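You operate a simulated robot arm through the tools that you are given. There is no shell and no other tool. Be economical: measure what you need, move in short steps, check, and stop when the job is done.

The job below is to be done with a simulated two-armed robot. You get a single attempt, and the scene is never put back.

TASK
Put one of the rubber buffers from the top of the hub bench on the top shelf of the white trolley. Put the parts box labelled "clips" from the top of the hub bench on the top of the narrow stand and the parts box marked "ties" on the bottom shelf of the white trolley. Open the socket flap. Any order will do.

Only the result counts: the job must be done as asked and must still hold three seconds after the hand-in. Knocking over, shifting, dropping, spilling or breaking anything else fails it.

THE ROBOT
Two 7-joint arms with fingered hands on one trunk, on a base that drives. Base frame: it is fixed to the floor where the robot stands at the start and does not move with it; the origin is under the middle of the robot, x ahead of it, y to its left, z up; the surface under the hand at the start is at about z = 0.84. Lengths are in m, angles in rad, forces in N, time in s.
The left shoulder is at the start at [0.03, 0.119, 1.019], the right one opposite. With the tool pointing down near the work surface each hand reaches from about 0.4 to 0.78 m from the robot's upright axis, wherever it stands, measured 20 degrees to its own side. Places, roughly: bottom shelf of the white trolley [-0.8, 1.5, 0.4]; socket flap [-9.5, -4.9, 1]; top of the narrow stand (26x15 cm) [-2.9, 1.18, 0.62]; top shelf of the white trolley [-0.8, 1.5, 1.1]. Payload 3.8 kg a hand.
The tool frame of a hand sits at the grasp point between the pads (the TCP): z along the fingers, y along the line on which they close. The tips reach 0.025 m beyond it. Largest opening 0.088 m; the body of the gripper starts 0.029 m behind the TCP. The gripper is a hand of 4 fingers: y runs from the thumb to the fingers, the wrist lies at [-0.013, -0.106, -0.174] in the tool frame, and closing takes about 1.5 s.
Orientation is that of the tool frame in the base frame, as [roll, pitch, yaw] about the fixed x, y, z axes, in that order (R = Rz(yaw) Ry(pitch) Rx(roll)). With the fingers straight down and the wrist toward the robot, the tool's x, y and z point along [0, 1, 0], [1, 0, 0] and [0, 0, -1] of the base frame.

THE INTERFACE
- The arms move only by the tool play_rows. It takes "left_increments", "right_increments" or both (then of equal length, played together; a hand with none holds still); each is a list of rows, each a list of 6 numbers: the shift along the base's x, y, z in cm, then the turn, a rotation vector about the base's x, y, z in rad. In form: [[dx, dy, dz, ax, ay, az], ...]. A call has 1 to 20 rows; each row shifts and turns the commanded pose from where the row before left it. "left_claw" and "right_claw" are, for a hand that has rows, the opening, from 0 (shut) to 1 (fully open), set as the call begins (left out, the last holds). Each row takes 0.2 s and may step no farther than 0.05 m and 0.15 rad from the row before; otherwise, or with a gripper value out of range, the whole call is refused. A pose out of reach is approached as far as the arm can. The call stops where the force on the tool passes 40 N (or 10 N more than at its start, if that is more) or the arm is blocked; 0.2 s more then pass. Each finger travels about 0.153 m/s and halts on what it meets, pressing with about 25 N; the grip force reading is that of the motor and also rises with nothing between the fingers. The clock runs only during rows and for 0.2 s after the last one: add rows that do not move to give the fingers time. It gives the time, the measured TCP pose, the force on the tool (base axes), the opening and the grip force at its end, in the units of the frame above (readings bear some noise), with the torque about the TCP (base axes, N m) and any sound that the robot's microphone picked up.
- Cameras (640 x 400 px; columns grow to the right, rows downward): "scene" is now at [0.051, 0.0412, 1.5721]; the picture's right is [0.50, -0.87, 0.00], its down [-0.62, -0.35, -0.71] and it looks along [0.61, 0.35, -0.71] (base axes); focal length 276 px, centre (320, 200). "left" rides on the left gripper at [-0.064, -0.083, -0.098] in its tool frame; the picture's right is [-0.62, -0.37, 0.69], its down [0.71, -0.63, 0.30] and it looks along [0.32, 0.68, 0.65] (tool axes); focal length 265 px, centre (320, 200). "right" rides on the right gripper at [0.064, -0.083, -0.098] in its tool frame; the picture's right is [-0.62, 0.37, -0.69], its down [-0.71, -0.63, 0.30] and it looks along [-0.32, 0.68, 0.65] (tool axes); focal length 265 px, centre (320, 200). There is no depth. A picture from a camera that has moved, and an enlarged one, comes with that camera's place and axes in the base frame and with its lens.
- grab_frame(camera): a new picture of that camera. The clock stands still meanwhile.
- lift_body(by): slides the trunk up (or, below 0, down) by that many m; the arms and the scene camera ride with it, the base frame stays. It gives what a move gives, with no picture.
- steer(legs): drives the robot by 1 to 6 legs, each [ahead, left, turn to the left] in m, m and rad, along the robot's own axes; the way and the turn of a leg run together, so that a leg with both is an arc; at most 1.5 m and 3.142 rad a leg. The arms and the cameras ride along, it lands a little off, and it stops where it bumps. It gives what a move gives.
- set_grasp(shape, hand): the hand has 4 fingers and takes this shape, open, in about a second: jaw (thumb against the fingers, like two jaws); tri (thumb and two fingers); tip (a fingertip pinch); poke (one finger out to press); point (the index stretched); flat (the hand flat); cup (the hand cupped); fist (a fist). The gripper value then closes the fingers along that shape, each until it touches; the sizes above hold for jaw. It gives what a move gives, with no picture.
- turn_head(pan, tilt): turns the head with the scene camera to pan (to the left, within 2.094 rad either way) and tilt (down, from -0.506 to 1.204), counted from straight ahead of the robot. It gives what a move gives.
- close_up(camera, box): a new picture of the part [left, top, right, bottom] of that camera's present view, enlarged. The clock stands still meanwhile.
- job_done(): hands the job in; it is judged then, once.

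Go step by step. Nothing tells you exact positions but the pictures and the camera data: compare them with the known pose of the tool, close in by small moves and look again before you grip or let go. The budget is 165 turns and 138 pictures, counting those below and the enlarged ones. Unless the task says otherwise, let go and move clear before handing in.

The tools are called after "Call:" by a JSON object that holds its "fn" and its "kwargs". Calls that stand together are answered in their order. play_rows: Moves the arms, as the interface text tells. Its arguments: {"type":"object","properties":{"left_increments":{"type":"array"},"left_claw":{"type":"number"},"right_increments":{"type":"array"},"right_claw":{"type":"number"}},"required":[]} The other tools are called the same way: lift_body (by) slides the trunk up or down; set_grasp (shape, hand) gives the hand a shape; steer (legs) drives the base; turn_head (pan, tilt) turns the head that bears the scene camera; grab_frame (camera) takes a picture; close_up (camera, box) takes an enlarged picture of a part of a camera's view; job_done () hands the job in.

At the start:

```text
time: 0.0
left_ee_pos: [0.3693, 0.3249, 1.158]
left_ee_rot: [3.141, 0.0, 1.569]
left_contact_force: [-0.1, -0.7, 0.0]
left_ft_torque: [-0.01, 0.0, -0.01]
left_width: 0.0876
left_finger_force: 0.1
left_shape: jaw
right_ee_pos: [0.4697, -0.0332, 1.0924]
right_ee_rot: [-3.141, 0.0, 1.571]
right_contact_force: [-1.1, -0.4, 0.8]
right_ft_torque: [-0.01, 0.01, -0.01]
right_width: 0.0876
right_finger_force: 0.1
right_shape: jaw
trunk travel left (down, up): [-0.175, 0.415]
robot x, y, heading: [0.0003, 0.0013, -0.0]
head pan, tilt: [0.518, 0.787]
```

scene: 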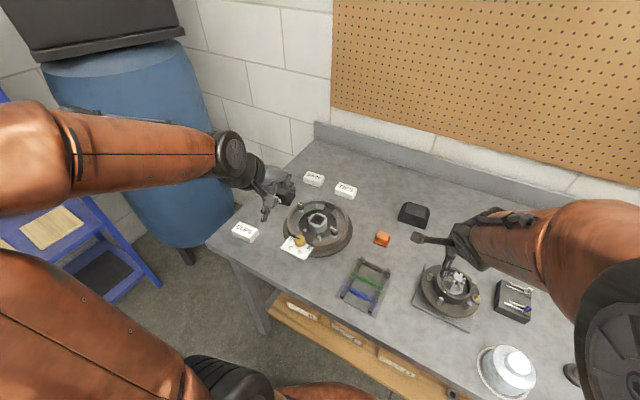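
right: 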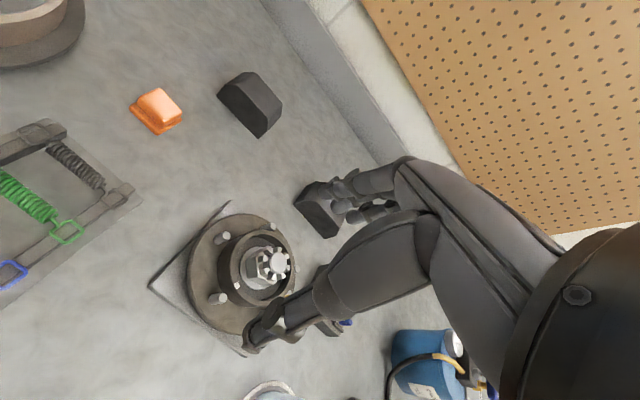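
left: 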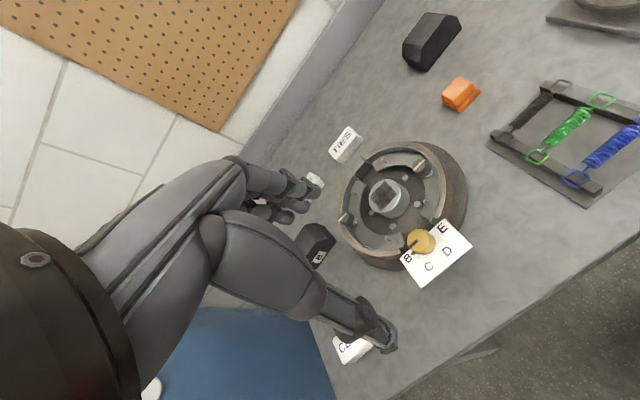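

I see the bench with three white boxes on the left, dark/black buffers and an orange block. I'll enlarge the view to read labels.

Call:
{"fn": "close_up", "kwargs": {"camera": "scene", "box": [210, 150, 370, 250]}}

Call:
{"fn": "close_up", "kwargs": {"camera": "scene", "box": [360, 180, 560, 305]}}

Call:
{"fn": "turn_head", "kwargs": {"pan": 1.9, "tilt": 0.5}}

Call:
{"fn": "grab_frame", "kwargs": {"camera": "scene"}}

```text
4.00 times, centred on (290, 200) of scene
camera zoom: at [0.051, 0.0412, 1.5721], right [0.5, -0.87, 0.0], down [-0.62, -0.35, -0.71], along [0.61, 0.35, -0.71], focal length 1104 px, centre (440, 200)
```

zoom: 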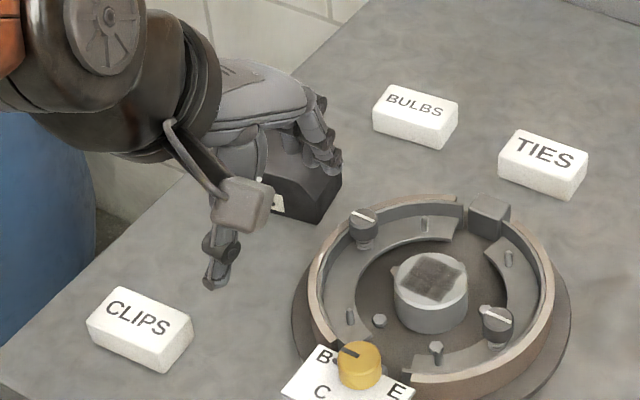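

```text
3.20 times, centred on (460, 242) of scene
camera zoom: at [0.051, 0.0412, 1.5721], right [0.5, -0.87, 0.0], down [-0.62, -0.35, -0.71], along [0.61, 0.35, -0.71], focal length 883 px, centre (-128, 64)
```

zoom: 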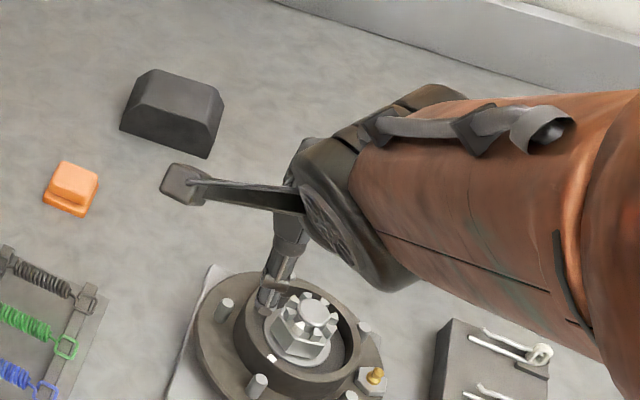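

```text
time: 1.5
left_ee_pos: [0.3671, 0.3254, 1.1591]
left_ee_rot: [-3.14, 0.001, 1.571]
left_contact_force: [-0.1, -0.5, 0.3]
left_ft_torque: [-0.02, 0.01, 0.02]
left_width: 0.0877
left_finger_force: 0.1
left_shape: jaw
right_ee_pos: [0.4704, -0.0329, 1.0926]
right_ee_rot: [3.141, 0.001, 1.572]
right_contact_force: [-0.2, 0.8, 0.2]
right_ft_torque: [-0.03, 0.01, 0.01]
right_width: 0.0878
right_finger_force: 0.0
right_shape: jaw
trunk travel left (down, up): [-0.175, 0.415]
robot x, y, heading: [-0.0008, 0.0009, -0.004]
head pan, tilt: [1.901, 0.499]
```

```text
132 pictures are left
camera scene: at [-0.0489, 0.0871, 1.5971], right [0.95, 0.32, 0.0], down [0.15, -0.45, -0.88], along [-0.28, 0.83, -0.48], focal length 276 px, centre (320, 200)
```

scene: 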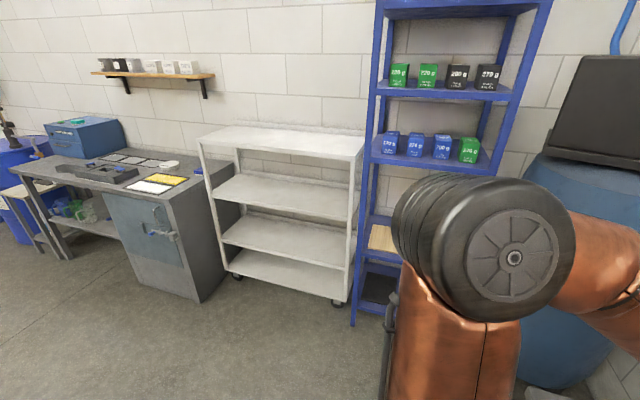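

The trolley shows four plates, so I'll zoom in on it, then look round for the narrow stand.

Call:
{"fn": "close_up", "kwargs": {"camera": "scene", "box": [190, 110, 390, 310]}}

Call:
{"fn": "turn_head", "kwargs": {"pan": 2.094, "tilt": 0.3}}

Call:
{"fn": "grab_frame", "kwargs": {"camera": "scene"}}

Call:
{"fn": "turn_head", "kwargs": {"pan": -2.094, "tilt": 0.3}}

Call:
{"fn": "grab_frame", "kwargs": {"camera": "scene"}}

Call:
{"fn": "turn_head", "kwargs": {"pan": 0.0, "tilt": 0.9}}

Call:
{"fn": "grab_frame", "kwargs": {"camera": "scene"}}

```text
2.00 times, centred on (290, 210) of scene
camera zoom: at [-0.0489, 0.0871, 1.5971], right [0.95, 0.32, 0.0], down [0.15, -0.45, -0.88], along [-0.28, 0.83, -0.48], focal length 552 px, centre (380, 180)
```

zoom: 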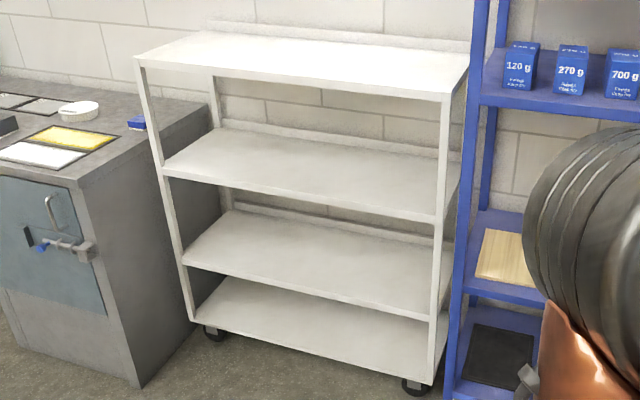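

```text
time: 2.2
left_ee_pos: [0.3687, 0.3252, 1.1579]
left_ee_rot: [3.141, 0.0, 1.571]
left_contact_force: [-0.5, -0.6, 0.2]
left_ft_torque: [0.03, -0.01, 0.0]
left_width: 0.0876
left_finger_force: 0.0
left_shape: jaw
right_ee_pos: [0.4692, -0.0328, 1.0932]
right_ee_rot: [3.14, -0.001, 1.571]
right_contact_force: [0.0, -0.2, 0.0]
right_ft_torque: [0.0, -0.01, 0.02]
right_width: 0.0876
right_finger_force: 0.0
right_shape: jaw
trunk travel left (down, up): [-0.175, 0.415]
robot x, y, heading: [0.0017, 0.0028, 0.001]
head pan, tilt: [2.094, 0.3]
```

```text
130 pictures are left
camera scene: at [-0.0661, 0.0819, 1.6155], right [0.87, 0.5, 0.0], down [0.15, -0.26, -0.96], along [-0.48, 0.83, -0.3], focal length 276 px, centre (320, 200)
```

scene: 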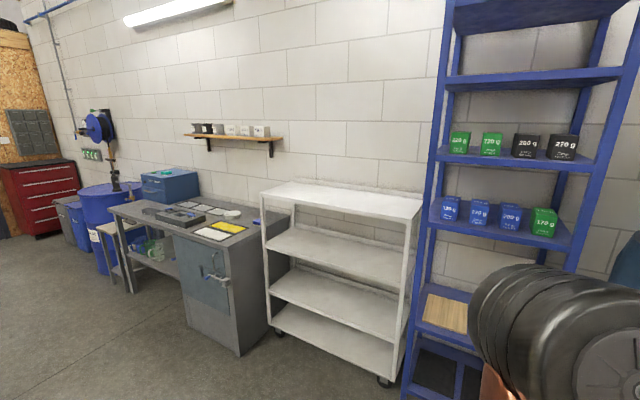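

```text
time: 5.6
left_ee_pos: [0.3686, 0.3259, 1.1573]
left_ee_rot: [3.139, 0.0, 1.571]
left_contact_force: [-0.5, 0.0, -0.8]
left_ft_torque: [0.01, -0.01, -0.02]
left_width: 0.0877
left_finger_force: 0.0
left_shape: jaw
right_ee_pos: [0.4692, -0.0325, 1.0926]
right_ee_rot: [-3.141, -0.001, 1.571]
right_contact_force: [-0.1, -0.3, 0.4]
right_ft_torque: [-0.03, 0.01, -0.02]
right_width: 0.088
right_finger_force: 0.0
right_shape: jaw
trunk travel left (down, up): [-0.175, 0.415]
robot x, y, heading: [0.0028, 0.0035, -0.001]
head pan, tilt: [-2.094, 0.3]
```

```text
129 pictures are left
camera scene: at [-0.0662, -0.0799, 1.6155], right [-0.87, 0.5, 0.0], down [0.15, 0.26, -0.96], along [-0.48, -0.83, -0.3], focal length 276 px, centre (320, 200)
```

scene: 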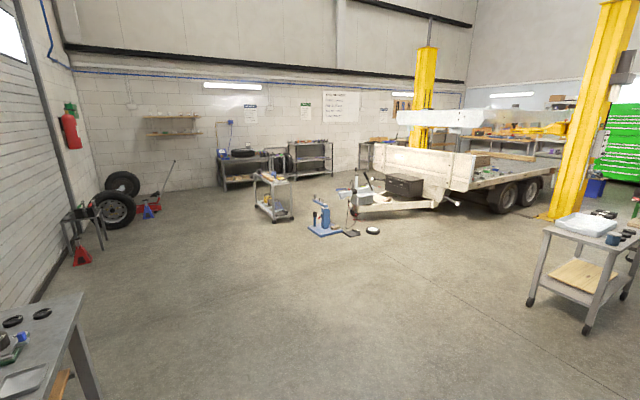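

```text
time: 7.6
left_ee_pos: [0.3689, 0.3242, 1.1584]
left_ee_rot: [3.14, 0.002, 1.571]
left_contact_force: [-0.2, -0.3, 0.2]
left_ft_torque: [0.0, 0.03, 0.0]
left_width: 0.0872
left_finger_force: 0.1
left_shape: jaw
right_ee_pos: [0.4699, -0.0337, 1.0929]
right_ee_rot: [-3.141, -0.001, 1.572]
right_contact_force: [-0.7, 0.3, 0.3]
right_ft_torque: [-0.01, -0.02, -0.02]
right_width: 0.0874
right_finger_force: 0.0
right_shape: jaw
trunk travel left (down, up): [-0.175, 0.415]
robot x, y, heading: [-0.0017, 0.0007, 0.003]
head pan, tilt: [0.0, 0.901]
```

```text
128 pictures are left
camera scene: at [0.056, 0.0009, 1.5633], right [0.0, -1.0, 0.0], down [-0.78, 0.0, -0.62], along [0.62, 0.0, -0.78], focal length 276 px, centre (320, 200)
```

scene: 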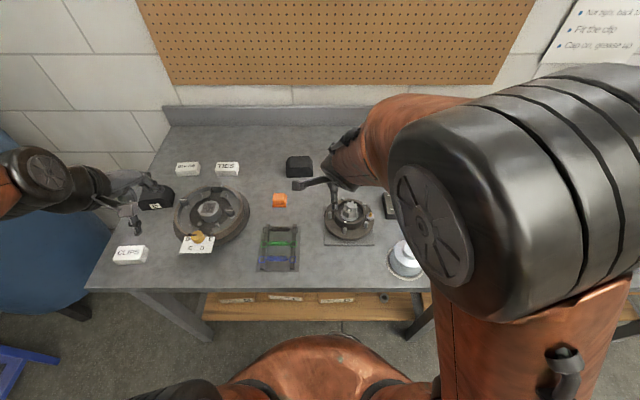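

Boxes sit with long sides along y: TIES near [0.75,0.33], CLIPS near [0.42,0.53]. Black buffers near [0.75,0.08] and [0.69,-0.14]. I'll swing the left hand over TIES and the right hand toward the buffer, staying high, then look.

Call:
{"fn": "play_rows", "kwargs": {"left_increments": [[4.5, 0, -1, 0, 0, 0], [4.5, 0, -1, 0, 0, 0], [4.5, 0, -1, 0, 0, 0], [4.5, 0, -1, 0, 0, 0], [4.5, 0, -1, 0, 0, 0], [4.5, 0, -1, 0, 0, 0], [4.5, 0, -1, 0, 0, 0], [4.5, 0, -1, 0, 0, 0]], "right_increments": [[0, -3, 0, 0, 0, 0], [0, -3, 0, 0, 0, 0], [0, -3, 0, 0, 0, 0], [0, -3, 0, 0, 0, 0], [0, -3, 0, 0, 0, 0], [0, -3, 0, 0, 0, 0], [0, -3, 0, 0, 0, 0], [0, 0, 0, 0, 0, 0]]}}

Call:
{"fn": "grab_frame", "kwargs": {"camera": "scene"}}

Call:
{"fn": "grab_frame", "kwargs": {"camera": "left"}}

Call:
{"fn": "grab_frame", "kwargs": {"camera": "right"}}

```text
time: 9.4
left_ee_pos: [0.7313, 0.3274, 1.0744]
left_ee_rot: [-3.138, 0.003, 1.57]
left_contact_force: [0.1, -0.4, -0.3]
left_ft_torque: [0.0, -0.01, 0.0]
left_width: 0.088
left_finger_force: 0.1
left_shape: jaw
right_ee_pos: [0.4723, -0.2411, 1.0941]
right_ee_rot: [-3.14, -0.002, 1.572]
right_contact_force: [-0.3, 0.8, 0.3]
right_ft_torque: [0.02, 0.05, 0.0]
right_width: 0.0874
right_finger_force: 0.0
right_shape: jaw
trunk travel left (down, up): [-0.175, 0.415]
robot x, y, heading: [-0.0016, -0.0007, 0.003]
head pan, tilt: [0.0, 0.901]
```

```text
127 pictures are left
camera scene: at [0.0596, 0.0016, 1.5632], right [0.0, -1.0, 0.0], down [-0.79, 0.0, -0.62], along [0.62, 0.0, -0.79], focal length 276 px, centre (320, 200)
```

scene: 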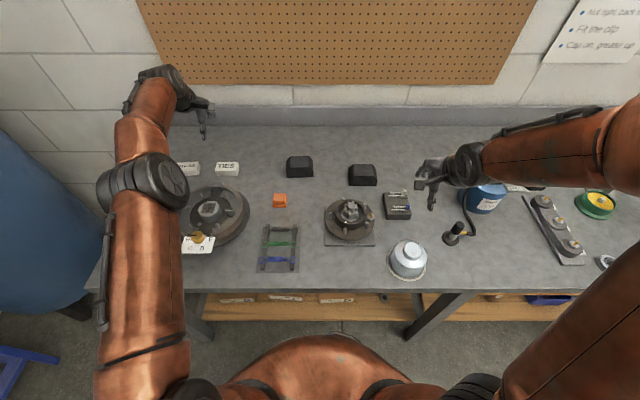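

```text
126 pictures are left
camera left: at [0.6495, 0.2639, 1.1723], right [-0.37, -0.62, -0.69], down [-0.63, 0.71, -0.3], along [0.68, 0.32, -0.66], focal length 265 px, centre (320, 200)
```

left: 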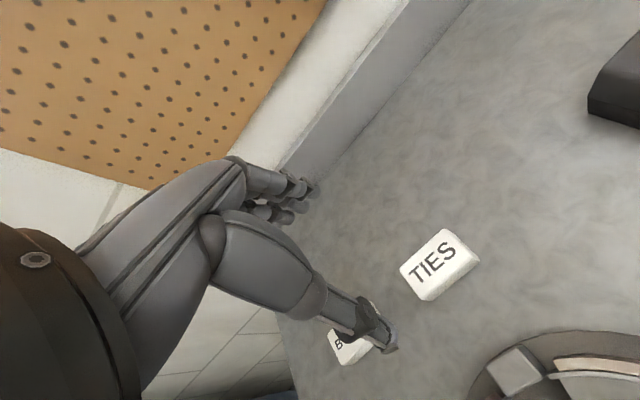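

```text
125 pictures are left
camera right: at [0.3894, -0.1783, 1.1924], right [0.37, -0.62, 0.69], down [-0.63, -0.72, -0.3], along [0.68, -0.32, -0.66], focal length 265 px, centre (320, 200)
```

right: 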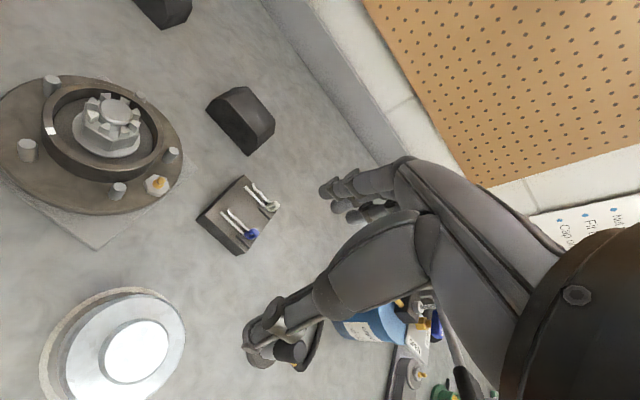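

TIES is at about [0.75,0.327]; buffer at about [0.695,-0.144]. I lower the left hand part-way over TIES and bring the right hand above the buffer.

Call:
{"fn": "play_rows", "kwargs": {"left_increments": [[0.4, 0, -3, 0, 0, 0], [0.4, 0, -3, 0, 0, 0], [0.4, 0, -3, 0, 0, 0], [0.4, 0, -3, 0, 0, 0], [0.2, 0, -2, 0, 0, 0], [0, 0, 0, 0, 0, 0]], "right_increments": [[4, 1.8, 0, 0, 0, 0], [4, 1.8, 0, 0, 0, 0], [4, 1.8, 0, 0, 0, 0], [4, 1.8, 0, 0, 0, 0], [4, 1.8, -2, 0, 0, 0], [2, 0.7, -2, 0, 0, 0]]}}

Call:
{"fn": "grab_frame", "kwargs": {"camera": "left"}}

Call:
{"fn": "grab_frame", "kwargs": {"camera": "right"}}

Call:
{"fn": "grab_frame", "kwargs": {"camera": "scene"}}

```text
time: 10.8
left_ee_pos: [0.7374, 0.3219, 0.9376]
left_ee_rot: [3.141, 0.0, 1.572]
left_contact_force: [-0.7, -0.2, -0.6]
left_ft_torque: [-0.06, 0.03, 0.02]
left_width: 0.0878
left_finger_force: 0.1
left_shape: jaw
left hand out of reach, approached as far as the arm can: row 4
right_ee_pos: [0.6903, -0.1456, 1.0537]
right_ee_rot: [3.14, 0.0, 1.571]
right_contact_force: [-0.9, -1.2, 0.5]
right_ft_torque: [0.01, -0.04, -0.02]
right_width: 0.0875
right_finger_force: 0.1
right_shape: jaw
trunk travel left (down, up): [-0.175, 0.415]
robot x, y, heading: [-0.0013, 0.0013, 0.002]
head pan, tilt: [0.0, 0.901]
```

```text
124 pictures are left
camera left: at [0.6546, 0.2585, 1.0351], right [-0.37, -0.62, -0.69], down [-0.63, 0.71, -0.3], along [0.68, 0.32, -0.65], focal length 265 px, centre (320, 200)
```

left: 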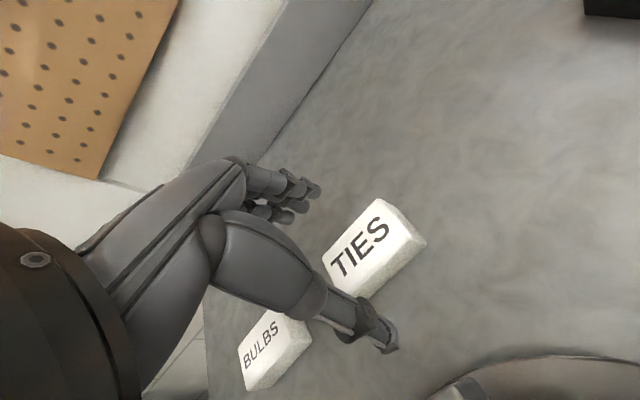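

```text
123 pictures are left
camera right: at [0.6081, -0.0829, 1.1531], right [0.37, -0.62, 0.69], down [-0.63, -0.71, -0.3], along [0.68, -0.32, -0.65], focal length 265 px, centre (320, 200)
```

right: 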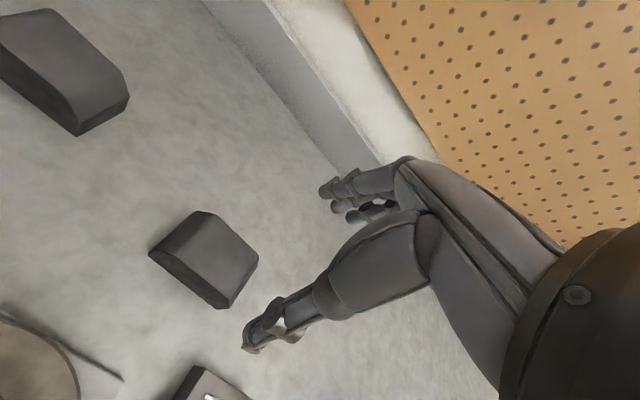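

```text
122 pictures are left
camera scene: at [0.0564, 0.0009, 1.5632], right [0.0, -1.0, 0.0], down [-0.78, 0.0, -0.62], along [0.62, 0.0, -0.78], focal length 276 px, centre (320, 200)
```

scene: 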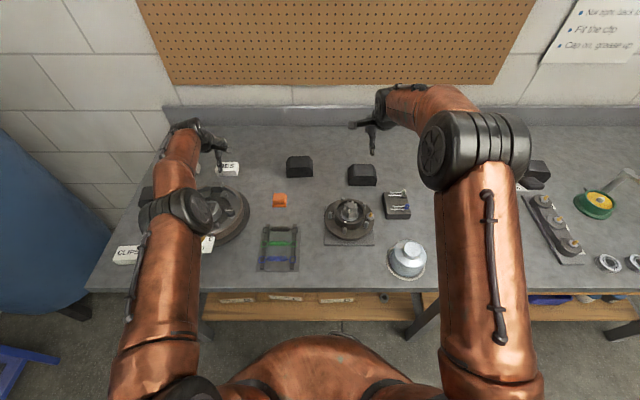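

The left hand is at its reach limit, so I'll raise it a little and drive 6 cm forward.

Call:
{"fn": "play_rows", "kwargs": {"left_increments": [[-1, 0, 3, 0, 0, 0], [-1, 0, 3, 0, 0, 0]]}}

Call:
{"fn": "steer", "kwargs": {"legs": [[0.06, 0, 0]]}}

Call:
{"fn": "grab_frame", "kwargs": {"camera": "left"}}

Call:
{"fn": "grab_frame", "kwargs": {"camera": "right"}}

```text
time: 11.4
left_ee_pos: [0.7167, 0.3233, 1.0009]
left_ee_rot: [-3.141, 0.0, 1.571]
left_contact_force: [0.7, 1.0, 0.0]
left_ft_torque: [0.01, 0.01, 0.0]
left_width: 0.0878
left_finger_force: 0.1
left_shape: jaw
right_ee_pos: [0.6897, -0.147, 1.0537]
right_ee_rot: [-3.141, 0.002, 1.571]
right_contact_force: [-0.5, 0.3, -0.1]
right_ft_torque: [0.0, -0.06, 0.02]
right_width: 0.0879
right_finger_force: 0.0
right_shape: jaw
trunk travel left (down, up): [-0.175, 0.415]
robot x, y, heading: [-0.0004, 0.0014, 0.003]
head pan, tilt: [0.0, 0.901]
```

```text
time: 12.4
left_ee_pos: [0.7791, 0.3223, 0.9978]
left_ee_rot: [-3.141, 0.0, 1.571]
left_contact_force: [-0.2, -0.7, -0.6]
left_ft_torque: [-0.01, 0.02, 0.0]
left_width: 0.0875
left_finger_force: 0.1
left_shape: jaw
right_ee_pos: [0.7533, -0.1466, 1.0525]
right_ee_rot: [-3.14, 0.0, 1.572]
right_contact_force: [0.2, -0.4, -0.7]
right_ft_torque: [0.0, 0.02, 0.03]
right_width: 0.0878
right_finger_force: 0.1
right_shape: jaw
trunk travel left (down, up): [-0.175, 0.415]
robot x, y, heading: [0.0569, 0.0001, 0.002]
head pan, tilt: [0.0, 0.901]
```

```text
121 pictures are left
camera left: at [0.6976, 0.2593, 1.0946], right [-0.37, -0.62, -0.69], down [-0.63, 0.71, -0.3], along [0.68, 0.32, -0.66], focal length 265 px, centre (320, 200)
```

left: 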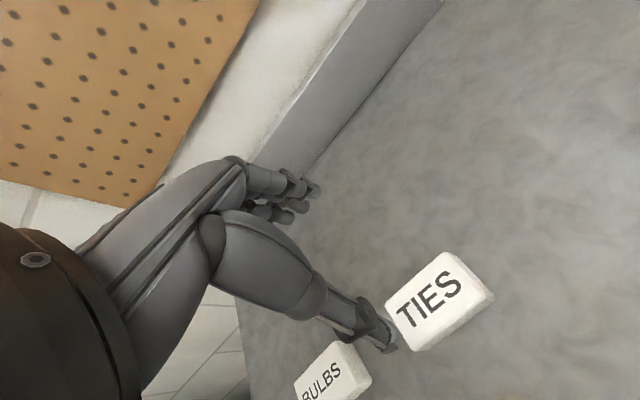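

```text
120 pictures are left
camera right: at [0.6699, -0.0833, 1.1518], right [0.37, -0.62, 0.69], down [-0.63, -0.71, -0.3], along [0.68, -0.32, -0.66], focal length 265 px, centre (320, 200)
```

right: 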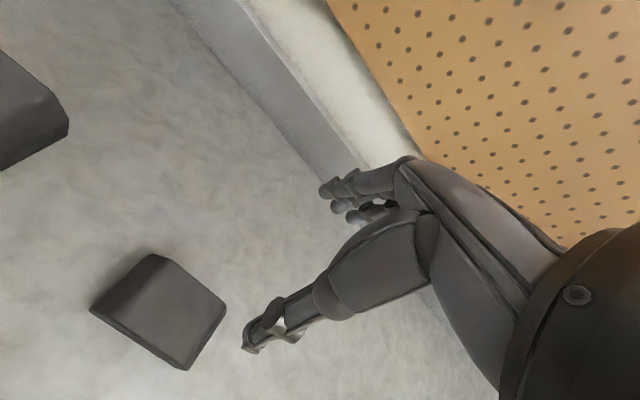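

TIES top centre is about [0.76,0.323]; the buffer spans about x 0.694–0.764, y −0.10 to −0.205. I'll zoom on the buffer for its shape while lowering the left hand onto TIES.

Call:
{"fn": "close_up", "kwargs": {"camera": "right", "box": [60, 230, 260, 390]}}

Call:
{"fn": "close_up", "kwargs": {"camera": "scene", "box": [260, 130, 420, 230]}}

Call:
{"fn": "play_rows", "kwargs": {"left_increments": [[-1, 0, -3, 0, 0, 0], [-1, 0, -3, 0, 0, 0], [0, 0, -2, 0, 0, 0], [0, 0, 0, 0, 0, 0]]}}

Call:
{"fn": "grab_frame", "kwargs": {"camera": "left"}}

```text
2.50 times, centred on (160, 310) of right
camera zoom: at [0.6699, -0.0833, 1.1518], right [0.37, -0.62, 0.69], down [-0.63, -0.71, -0.3], along [0.68, -0.32, -0.66], focal length 664 px, centre (720, -75)
```

zoom: 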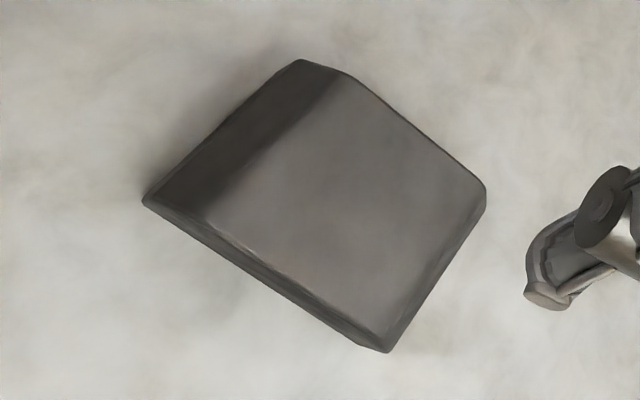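

```text
4.00 times, centred on (340, 180) of scene
camera zoom: at [0.1194, 0.0009, 1.5631], right [0.0, -1.0, 0.0], down [-0.79, 0.0, -0.62], along [0.62, 0.0, -0.79], focal length 1104 px, centre (240, 280)
```

zoom: 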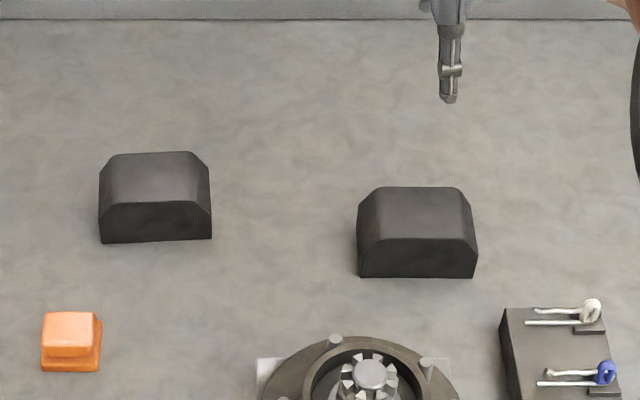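

```text
time: 13.4
left_ee_pos: [0.7581, 0.324, 0.918]
left_ee_rot: [-3.141, 0.001, 1.571]
left_contact_force: [0.5, -0.2, -0.2]
left_ft_torque: [-0.02, 0.01, 0.01]
left_width: 0.0878
left_finger_force: 0.0
left_shape: jaw
right_ee_pos: [0.7506, -0.1465, 1.0539]
right_ee_rot: [3.141, 0.0, 1.57]
right_contact_force: [-0.2, 1.1, 1.2]
right_ft_torque: [0.02, 0.0, 0.03]
right_width: 0.0877
right_finger_force: 0.1
right_shape: jaw
trunk travel left (down, up): [-0.175, 0.415]
robot x, y, heading: [0.0603, 0.002, -0.002]
head pan, tilt: [0.0, 0.901]
```

```text
117 pictures are left
camera left: at [0.6764, 0.26, 1.0157], right [-0.37, -0.62, -0.69], down [-0.63, 0.71, -0.3], along [0.68, 0.32, -0.65], focal length 265 px, centre (320, 200)
```

left: 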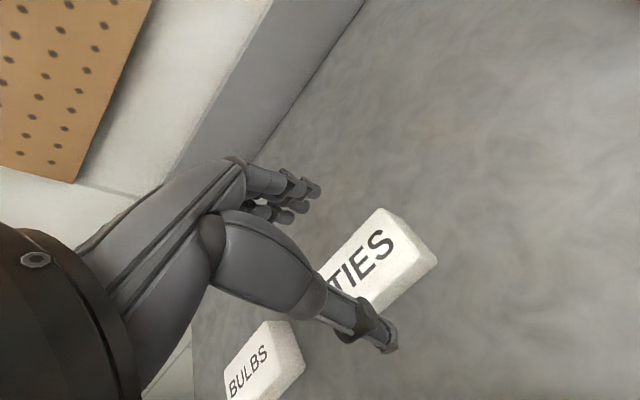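

The buffer has vertical faces front and back, centred near [0.716,-0.148], so a grip along x suits it. I now lower the left hand around TIES and the right hand part-way over the buffer.

Call:
{"fn": "play_rows", "kwargs": {"left_increments": [[0, 0.2, -1.5, 0, 0, 0], [0, 0.2, -1.5, 0, 0, 0], [0, 0, -1.5, 0, 0, 0], [0, 0, 0, 0, 0, 0]], "right_increments": [[-2, 0, -3, 0, 0, 0], [-1.5, 0, -3, 0, 0, 0], [0, 0, -2.5, 0, 0, 0], [0, 0, 0, 0, 0, 0]]}}

Call:
{"fn": "grab_frame", "kwargs": {"camera": "left"}}

Call:
{"fn": "grab_frame", "kwargs": {"camera": "right"}}

Call:
{"fn": "close_up", "kwargs": {"camera": "scene", "box": [160, 100, 420, 260]}}

```text
time: 14.4
left_ee_pos: [0.7578, 0.3288, 0.8741]
left_ee_rot: [3.14, -0.002, 1.571]
left_contact_force: [-0.2, -0.4, 0.0]
left_ft_torque: [0.03, -0.02, -0.01]
left_width: 0.0879
left_finger_force: 0.1
left_shape: jaw
right_ee_pos: [0.7143, -0.1474, 0.9684]
right_ee_rot: [3.141, 0.002, 1.571]
right_contact_force: [0.8, -0.2, -0.5]
right_ft_torque: [0.02, -0.05, -0.01]
right_width: 0.0875
right_finger_force: 0.1
right_shape: jaw
trunk travel left (down, up): [-0.175, 0.415]
robot x, y, heading: [0.0566, 0.0011, -0.005]
head pan, tilt: [0.0, 0.901]
```

```text
116 pictures are left
camera left: at [0.6747, 0.2638, 0.9712], right [-0.37, -0.62, -0.69], down [-0.63, 0.71, -0.3], along [0.68, 0.32, -0.65], focal length 265 px, centre (320, 200)
```

left: 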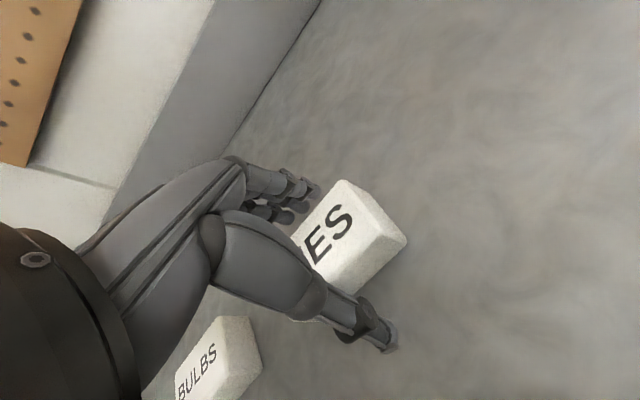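

```text
115 pictures are left
camera right: at [0.6323, -0.0837, 1.0673], right [0.37, -0.62, 0.69], down [-0.63, -0.71, -0.3], along [0.68, -0.32, -0.65], focal length 265 px, centre (320, 200)
```

right: 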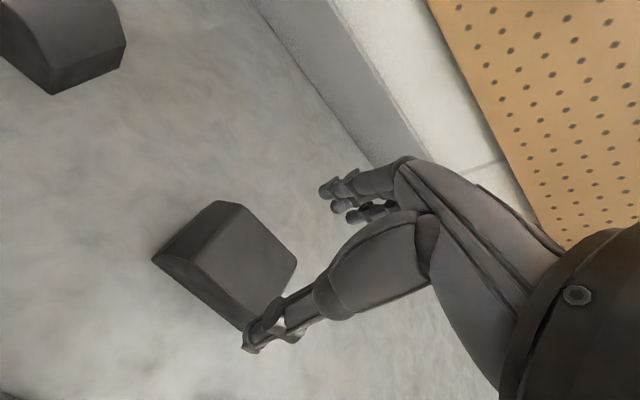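

```text
2.46 times, centred on (290, 180) of scene
camera zoom: at [0.1158, 0.0008, 1.5633], right [0.0, -1.0, 0.0], down [-0.78, 0.0, -0.62], along [0.62, 0.0, -0.78], focal length 680 px, centre (394, 249)
```

zoom: 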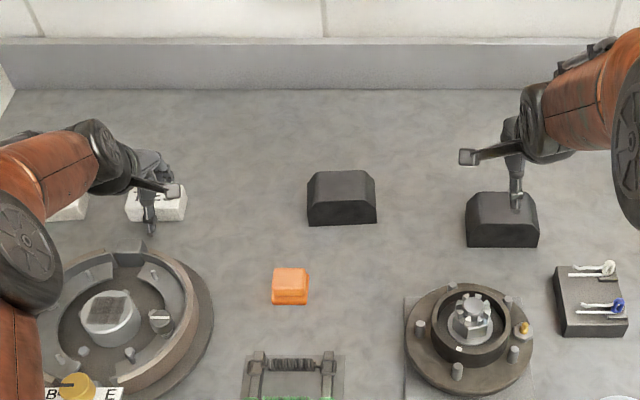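

Both hands are lined up: I close the left on TIES and lower the right around the buffer.

Call:
{"fn": "play_rows", "kwargs": {"left_increments": [[0, 0, 0, 0, 0, 0], [0, 0, 0, 0, 0, 0], [0, 0, 0, 0, 0, 0], [0, 0, 0, 0, 0, 0], [0, 0, 0, 0, 0, 0], [0, 0, 0, 0, 0, 0], [0, 0, 0, 0, 0, 0], [0, 0, 0, 0, 0, 0]], "right_increments": [[0, 0, -2, 0, 0, 0], [0, 0, -2, 0, 0, 0], [0, 0, -2, 0, 0, 0], [0, 0, -1.5, 0, 0, 0], [0, 0, -1, 0, 0, 0], [0, 0, -0.9, 0, 0, 0], [0, 0, 0, 0, 0, 0], [0, 0, 0, 0, 0, 0]], "left_claw": 0}}

Call:
{"fn": "grab_frame", "kwargs": {"camera": "left"}}

Call:
{"fn": "grab_frame", "kwargs": {"camera": "right"}}

```text
time: 16.2
left_ee_pos: [0.757, 0.3286, 0.8731]
left_ee_rot: [3.141, 0.0, 1.57]
left_contact_force: [0.1, 0.5, -0.6]
left_ft_torque: [0.0, -0.02, 0.01]
left_width: 0.0391
left_finger_force: 24.9
left_shape: jaw
right_ee_pos: [0.715, -0.145, 0.8761]
right_ee_rot: [3.138, -0.001, 1.571]
right_contact_force: [2.6, -0.1, 6.5]
right_ft_torque: [0.06, -0.2, 0.0]
right_width: 0.0875
right_finger_force: 0.0
right_shape: jaw
trunk travel left (down, up): [-0.175, 0.415]
robot x, y, heading: [0.0635, 0.0019, 0.0]
head pan, tilt: [0.0, 0.901]
```

```text
113 pictures are left
camera left: at [0.6749, 0.2639, 0.9711], right [-0.37, -0.62, -0.69], down [-0.63, 0.71, -0.3], along [0.68, 0.32, -0.65], focal length 265 px, centre (320, 200)
```

left: 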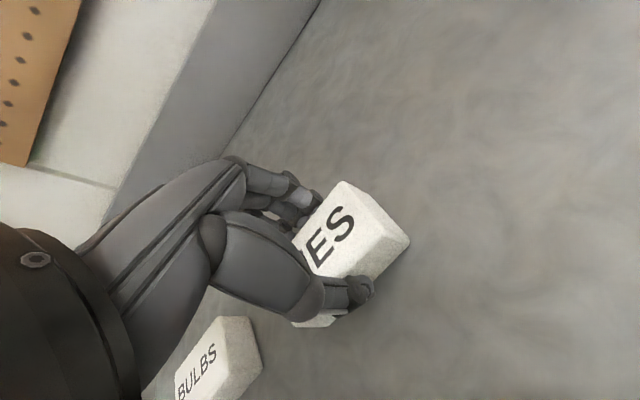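

```text
112 pictures are left
camera right: at [0.6321, -0.0823, 0.9754], right [0.37, -0.62, 0.69], down [-0.63, -0.71, -0.31], along [0.68, -0.32, -0.65], focal length 265 px, centre (320, 200)
```

right: 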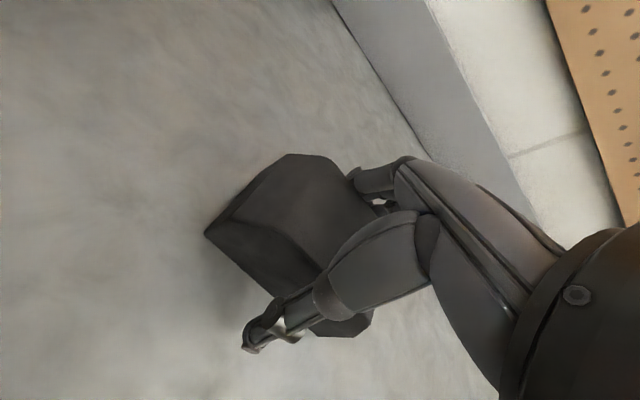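

TIES is gripped (opening 0.039). The right hand lightly touches something, so I raise it 5 mm and close it, and lift TIES a little.

Call:
{"fn": "play_rows", "kwargs": {"right_increments": [[0, 0, 0.5, 0, 0, 0], [0, 0, 0, 0, 0, 0], [0, 0, 0, 0, 0, 0], [0, 0, 0, 0, 0, 0], [0, 0, 0, 0, 0, 0], [0, 0, 0, 0, 0, 0], [0, 0, 0, 0, 0, 0], [0, 0, 0, 0, 0, 0]], "left_increments": [[0, 0, 1, 0, 0, 0], [0, 0, 1, 0, 0, 0], [0, 0, 2, 0, 0, 0], [0, 0, 2, 0, 0, 0], [0, 0, 2, 0, 0, 0], [0, 0, 2, 0, 0, 0], [0, 0, 0, 0, 0, 0], [0, 0, 0, 0, 0, 0]], "right_claw": 0}}

Call:
{"fn": "grab_frame", "kwargs": {"camera": "left"}}

Call:
{"fn": "grab_frame", "kwargs": {"camera": "right"}}

```text
time: 18.0
left_ee_pos: [0.7589, 0.3264, 0.9751]
left_ee_rot: [-3.141, 0.0, 1.571]
left_contact_force: [0.3, -0.1, -1.5]
left_ft_torque: [0.02, -0.03, -0.01]
left_width: 0.0391
left_finger_force: 24.8
left_shape: jaw
right_ee_pos: [0.7145, -0.1467, 0.88]
right_ee_rot: [-3.14, 0.001, 1.57]
right_contact_force: [0.2, -0.3, -0.6]
right_ft_torque: [0.08, 0.08, 0.0]
right_width: 0.0565
right_finger_force: 24.7
right_shape: jaw
trunk travel left (down, up): [-0.175, 0.415]
robot x, y, heading: [0.0619, 0.0021, -0.001]
head pan, tilt: [0.0, 0.901]
```

```text
111 pictures are left
camera left: at [0.6755, 0.2619, 1.0722], right [-0.37, -0.62, -0.69], down [-0.63, 0.71, -0.3], along [0.68, 0.32, -0.65], focal length 265 px, centre (320, 200)
```

left: 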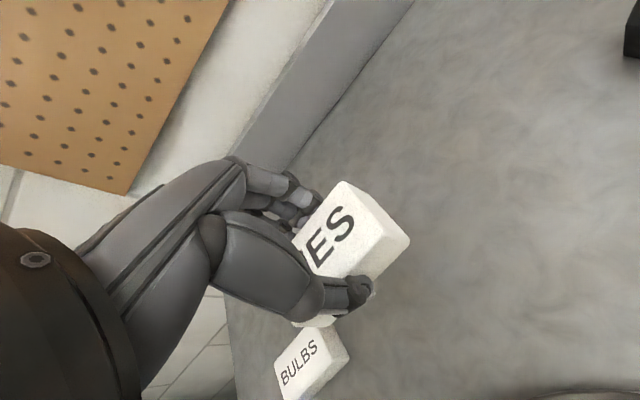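

```text
110 pictures are left
camera right: at [0.6321, -0.0826, 0.9789], right [0.37, -0.62, 0.69], down [-0.63, -0.71, -0.3], along [0.68, -0.32, -0.65], focal length 265 px, centre (320, 200)
```

right: 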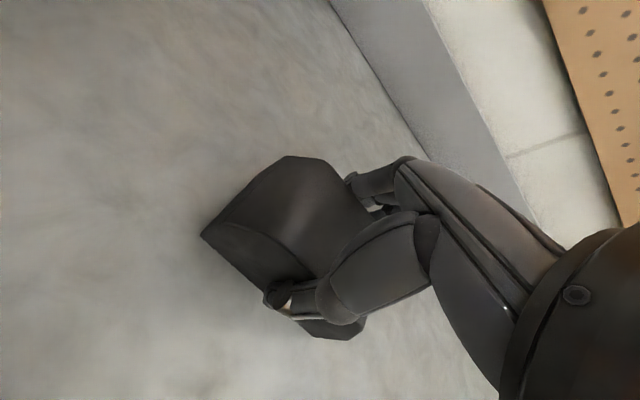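

Both pieces are gripped. I lift them clear and draw them back toward the robot.

Call:
{"fn": "play_rows", "kwargs": {"right_increments": [[0, 0, 1, 0, 0, 0], [0, 0, 2, 0, 0, 0], [0, 0, 3, 0, 0, 0], [0, 0, 4, 0, 0, 0], [0, 0, 4, 0, 0, 0], [0, 0, 4, 0, 0, 0], [0, 0, 4, 0, 0, 0], [-3, 0, 2, 0, 0, 0], [-4, 0, 1, 0, 0, 0], [-4, 0, 0, 0, 0, 0], [-4, -1, 0, 0, 0, 0], [-4, -1, 0, 0, 0, 0]], "left_increments": [[0, 0, 1, 0, 0, 0], [0, 0, 2, 0, 0, 0], [0, 0, 3, 0, 0, 0], [0, 0, 3, 0, 0, 0], [0, 0, 3, 0, 0, 0], [0, 0, 2, 0, 0, 0], [-4, 0, 0, 0, 0, 0], [-4, 0, 0, 0, 0, 0], [-4, 0, 0, 0, 0, 0], [-4, 0, 0, 0, 0, 0], [-4, 0, 0, 0, 0, 0], [-4, 0, 0, 0, 0, 0]]}}

Call:
{"fn": "grab_frame", "kwargs": {"camera": "scene"}}

```text
time: 20.6
left_ee_pos: [0.5162, 0.3274, 1.1139]
left_ee_rot: [3.141, 0.001, 1.572]
left_contact_force: [0.0, 0.5, -0.7]
left_ft_torque: [0.04, 0.0, 0.02]
left_width: 0.039
left_finger_force: 24.7
left_shape: jaw
right_ee_pos: [0.5222, -0.1659, 1.1304]
right_ee_rot: [3.141, -0.001, 1.57]
right_contact_force: [-0.6, -0.2, -3.2]
right_ft_torque: [0.05, -0.05, -0.03]
right_width: 0.0565
right_finger_force: 25.0
right_shape: jaw
trunk travel left (down, up): [-0.175, 0.415]
robot x, y, heading: [0.0589, -0.0001, 0.0]
head pan, tilt: [0.0, 0.901]
```

```text
109 pictures are left
camera scene: at [0.1133, 0.0005, 1.5633], right [0.0, -1.0, 0.0], down [-0.78, 0.0, -0.62], along [0.62, 0.0, -0.78], focal length 276 px, centre (320, 200)
```

scene: 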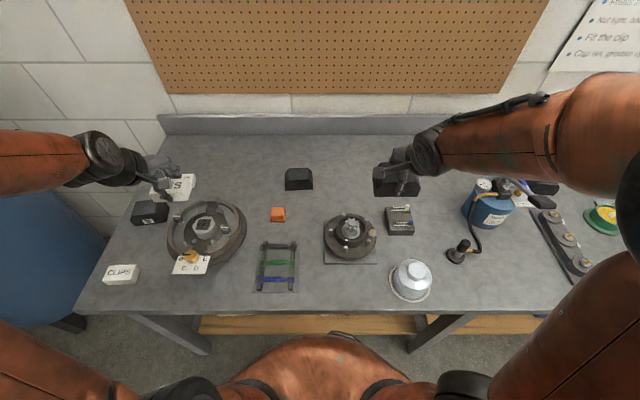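

Both are held high. I back off and turn to face the trolley.

Call:
{"fn": "steer", "kwargs": {"legs": [[-0.75, 0, 0], [0, 0, 1.5708]]}}

Call:
{"fn": "turn_head", "kwargs": {"pan": 0.0, "tilt": 0.6}}

Call:
{"fn": "grab_frame", "kwargs": {"camera": "scene"}}

```text
time: 28.6
left_ee_pos: [-1.0352, 0.447, 1.1116]
left_ee_rot: [-3.141, 0.0, -3.109]
left_contact_force: [0.5, 0.5, -1.2]
left_ft_torque: [-0.02, 0.02, 0.0]
left_width: 0.0388
left_finger_force: 24.6
left_shape: jaw
right_ee_pos: [-0.5407, 0.4711, 1.1286]
right_ee_rot: [3.141, 0.001, -3.109]
right_contact_force: [0.3, -0.2, -2.2]
right_ft_torque: [0.02, 0.0, 0.0]
right_width: 0.0563
right_finger_force: 25.6
right_shape: jaw
trunk travel left (down, up): [-0.175, 0.415]
robot x, y, heading: [-0.6895, 0.0035, 1.608]
head pan, tilt: [0.0, 0.901]
```

```text
time: 29.4
left_ee_pos: [-1.0345, 0.4471, 1.1118]
left_ee_rot: [-3.141, 0.0, -3.108]
left_contact_force: [0.1, 0.1, -0.7]
left_ft_torque: [0.01, 0.0, 0.04]
left_width: 0.0385
left_finger_force: 25.4
left_shape: jaw
right_ee_pos: [-0.542, 0.4705, 1.1296]
right_ee_rot: [-3.141, -0.001, -3.107]
right_contact_force: [0.5, -0.9, -2.3]
right_ft_torque: [-0.02, 0.02, -0.02]
right_width: 0.0564
right_finger_force: 25.0
right_shape: jaw
trunk travel left (down, up): [-0.175, 0.415]
robot x, y, heading: [-0.6887, -0.0016, 1.605]
head pan, tilt: [0.0, 0.6]
```

```text
108 pictures are left
camera scene: at [-0.6933, 0.0709, 1.5879], right [1.0, 0.03, 0.0], down [0.02, -0.57, -0.82], along [-0.03, 0.82, -0.57], focal length 276 px, centre (320, 200)
```

scene: 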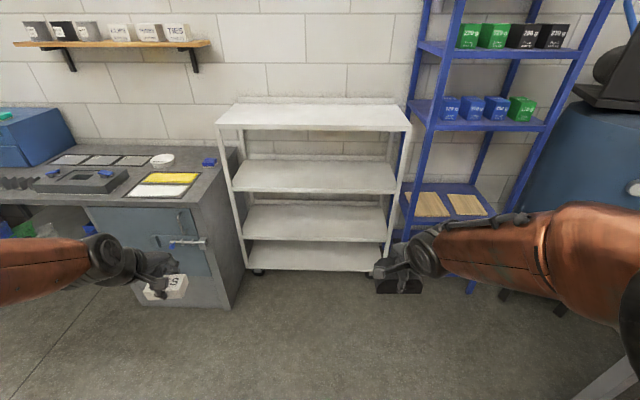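

The trolley's front edge is near y=1.41 with shelves at z about 1.1, 0.75, 0.40 and a base plate near 0.07; the 0.40 one matches the given "bottom shelf" spot. I raise the trunk and drive closer for the buffer first.

Call:
{"fn": "lift_body", "kwargs": {"by": 0.26}}

Call:
{"fn": "steer", "kwargs": {"legs": [[0, 0.06, -0.035], [0.8, 0, 0]]}}

Call:
{"fn": "turn_head", "kwargs": {"pan": 0.0, "tilt": 0.8}}

Call:
{"fn": "grab_frame", "kwargs": {"camera": "scene"}}

```text
time: 32.0
left_ee_pos: [-1.033, 0.4473, 1.3718]
left_ee_rot: [-3.141, -0.001, -3.108]
left_contact_force: [0.3, 0.0, -1.3]
left_ft_torque: [0.02, 0.01, 0.02]
left_width: 0.0386
left_finger_force: 25.0
left_shape: jaw
right_ee_pos: [-0.5414, 0.4723, 1.3877]
right_ee_rot: [-3.141, 0.0, -3.109]
right_contact_force: [0.1, -0.7, -2.7]
right_ft_torque: [0.0, 0.01, -0.01]
right_width: 0.0562
right_finger_force: 25.3
right_shape: jaw
trunk travel left (down, up): [-0.435, 0.155]
robot x, y, heading: [-0.6887, 0.001, 1.605]
head pan, tilt: [0.0, 0.6]
```

```text
time: 37.0
left_ee_pos: [-1.0807, 1.2792, 1.3717]
left_ee_rot: [-3.141, -0.001, -3.139]
left_contact_force: [-0.1, -1.0, 0.2]
left_ft_torque: [0.04, 0.01, 0.02]
left_width: 0.0387
left_finger_force: 24.5
left_shape: jaw
right_ee_pos: [-0.588, 1.2904, 1.3895]
right_ee_rot: [-3.141, -0.001, -3.139]
right_contact_force: [0.2, 1.2, -2.4]
right_ft_torque: [-0.01, -0.01, -0.02]
right_width: 0.0561
right_finger_force: 25.3
right_shape: jaw
trunk travel left (down, up): [-0.435, 0.155]
robot x, y, heading: [-0.7513, 0.8225, 1.576]
head pan, tilt: [0.0, 0.6]
```

```text
time: 37.7
left_ee_pos: [-1.0804, 1.2803, 1.3712]
left_ee_rot: [-3.141, -0.001, -3.139]
left_contact_force: [-0.8, 0.7, -1.2]
left_ft_torque: [0.01, 0.02, 0.01]
left_width: 0.0388
left_finger_force: 24.6
left_shape: jaw
right_ee_pos: [-0.5875, 1.2906, 1.3879]
right_ee_rot: [-3.14, -0.001, -3.137]
right_contact_force: [-1.5, 0.2, -3.0]
right_ft_torque: [0.0, 0.01, 0.01]
right_width: 0.0562
right_finger_force: 24.9
right_shape: jaw
trunk travel left (down, up): [-0.435, 0.155]
robot x, y, heading: [-0.749, 0.8265, 1.577]
head pan, tilt: [0.0, 0.799]
```

```text
107 pictures are left
camera scene: at [-0.7512, 0.8869, 1.8312], right [1.0, 0.0, 0.0], down [0.0, -0.72, -0.7], along [0.0, 0.7, -0.72], focal length 276 px, centre (320, 200)
```

scene: 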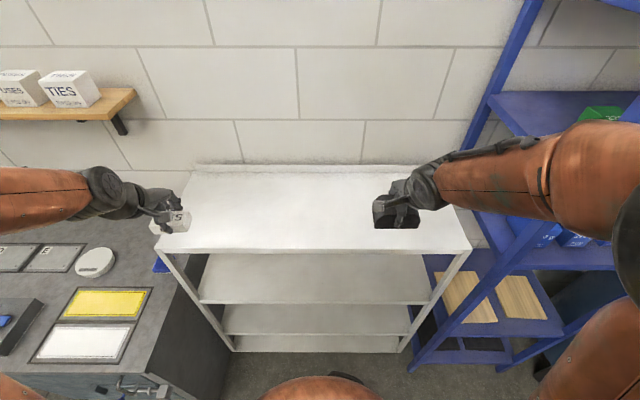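

I strafe a bit left to keep the right elbow off the blue rack, then extend the buffer over the top shelf.

Call:
{"fn": "steer", "kwargs": {"legs": [[0, 0.07, 0]]}}

Call:
{"fn": "play_rows", "kwargs": {"right_increments": [[0, 4, 0, 0, 0, 0], [0, 4, 0, 0, 0, 0], [0, 4, 0, 0, 0, 0], [0, 4, -2, 0, 0, 0], [0, 4, -3, 0, 0, 0], [0, 3, -3, 0, 0, 0], [0, 0, -3, 0, 0, 0], [0, 0, -3, 0, 0, 0], [0, 0, -3, 0, 0, 0], [0, 0, -2, 0, 0, 0]]}}

Call:
{"fn": "grab_frame", "kwargs": {"camera": "scene"}}

Call:
{"fn": "grab_frame", "kwargs": {"camera": "right"}}

```text
time: 38.8
left_ee_pos: [-1.1489, 1.28, 1.3715]
left_ee_rot: [-3.141, 0.0, -3.14]
left_contact_force: [-0.2, -0.7, -1.7]
left_ft_torque: [0.0, -0.02, -0.01]
left_width: 0.0388
left_finger_force: 24.9
left_shape: jaw
right_ee_pos: [-0.6527, 1.2893, 1.3881]
right_ee_rot: [-3.141, -0.003, -3.14]
right_contact_force: [0.8, -0.7, -1.9]
right_ft_torque: [-0.04, 0.0, 0.02]
right_width: 0.0563
right_finger_force: 24.7
right_shape: jaw
trunk travel left (down, up): [-0.435, 0.155]
robot x, y, heading: [-0.8208, 0.8212, 1.573]
head pan, tilt: [0.0, 0.799]
```

```text
time: 41.0
left_ee_pos: [-1.1501, 1.281, 1.3725]
left_ee_rot: [3.14, 0.0, -3.14]
left_contact_force: [0.0, 0.2, -1.4]
left_ft_torque: [-0.02, 0.01, -0.04]
left_width: 0.0386
left_finger_force: 25.2
left_shape: jaw
right_ee_pos: [-0.6546, 1.5214, 1.1978]
right_ee_rot: [3.141, 0.0, -3.14]
right_contact_force: [-0.2, -0.4, -2.6]
right_ft_torque: [-0.02, 0.0, 0.03]
right_width: 0.0558
right_finger_force: 24.9
right_shape: jaw
trunk travel left (down, up): [-0.435, 0.155]
robot x, y, heading: [-0.8203, 0.8247, 1.573]
head pan, tilt: [0.0, 0.799]
```

```text
106 pictures are left
camera scene: at [-0.8203, 0.8865, 1.8311], right [1.0, 0.0, 0.0], down [0.0, -0.72, -0.7], along [0.0, 0.7, -0.72], focal length 276 px, centre (320, 200)
```

scene: 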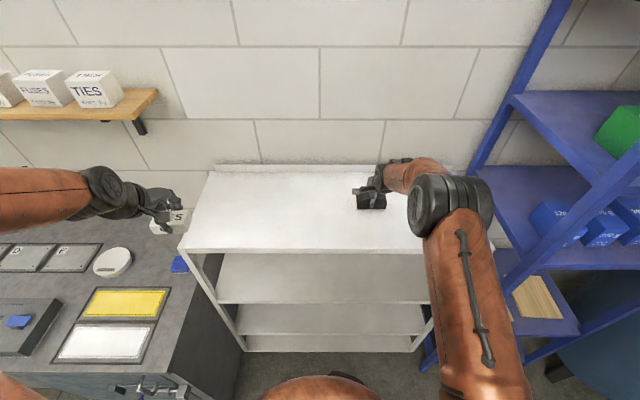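

```text
105 pictures are left
camera right: at [-0.7189, 1.4368, 1.2972], right [0.62, 0.37, 0.69], down [0.72, -0.63, -0.3], along [0.32, 0.68, -0.65], focal length 265 px, centre (320, 200)
```

right: 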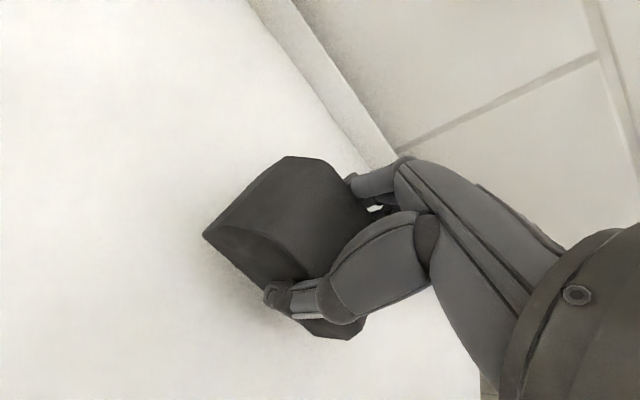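

The buffer hangs about 5–6 cm above the top shelf, well inside its edges. I lower it gently until contact.

Call:
{"fn": "play_rows", "kwargs": {"right_increments": [[0, 0, -2, 0, 0, 0], [0, 0, -2, 0, 0, 0], [0, 0, -0.6, 0, 0, 0], [0, 0, -0.4, 0, 0, 0], [0, 0, -0.3, 0, 0, 0], [0, 0, -0.3, 0, 0, 0], [0, 0, 0, 0, 0, 0]]}}

Call:
{"fn": "grab_frame", "kwargs": {"camera": "right"}}

```text
time: 41.6
left_ee_pos: [-1.1501, 1.2749, 1.3734]
left_ee_rot: [3.139, -0.002, -3.14]
left_contact_force: [-0.3, -0.1, 0.6]
left_ft_torque: [-0.01, 0.0, 0.01]
left_width: 0.0387
left_finger_force: 25.1
left_shape: jaw
right_ee_pos: [-0.6565, 1.5245, 1.1765]
right_ee_rot: [3.109, -0.004, 3.141]
right_contact_force: [-0.9, -11.7, 21.7]
right_ft_torque: [-1.15, 0.06, -0.08]
right_width: 0.0571
right_finger_force: 25.4
right_shape: jaw
trunk travel left (down, up): [-0.435, 0.155]
robot x, y, heading: [-0.8204, 0.8255, 1.568]
head pan, tilt: [0.0, 0.799]
stopped in row 3 (right hand): the force on the tool passed its limit at 46 N (the readings are from after the stop); the commanded pose is now the measured one
```

```text
104 pictures are left
camera right: at [-0.7202, 1.4367, 1.2732], right [0.62, 0.35, 0.7], down [0.71, -0.62, -0.33], along [0.32, 0.71, -0.63], focal length 265 px, centre (320, 200)
```

right: 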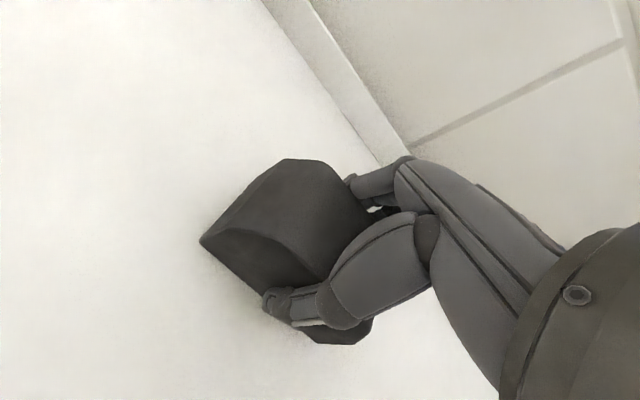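

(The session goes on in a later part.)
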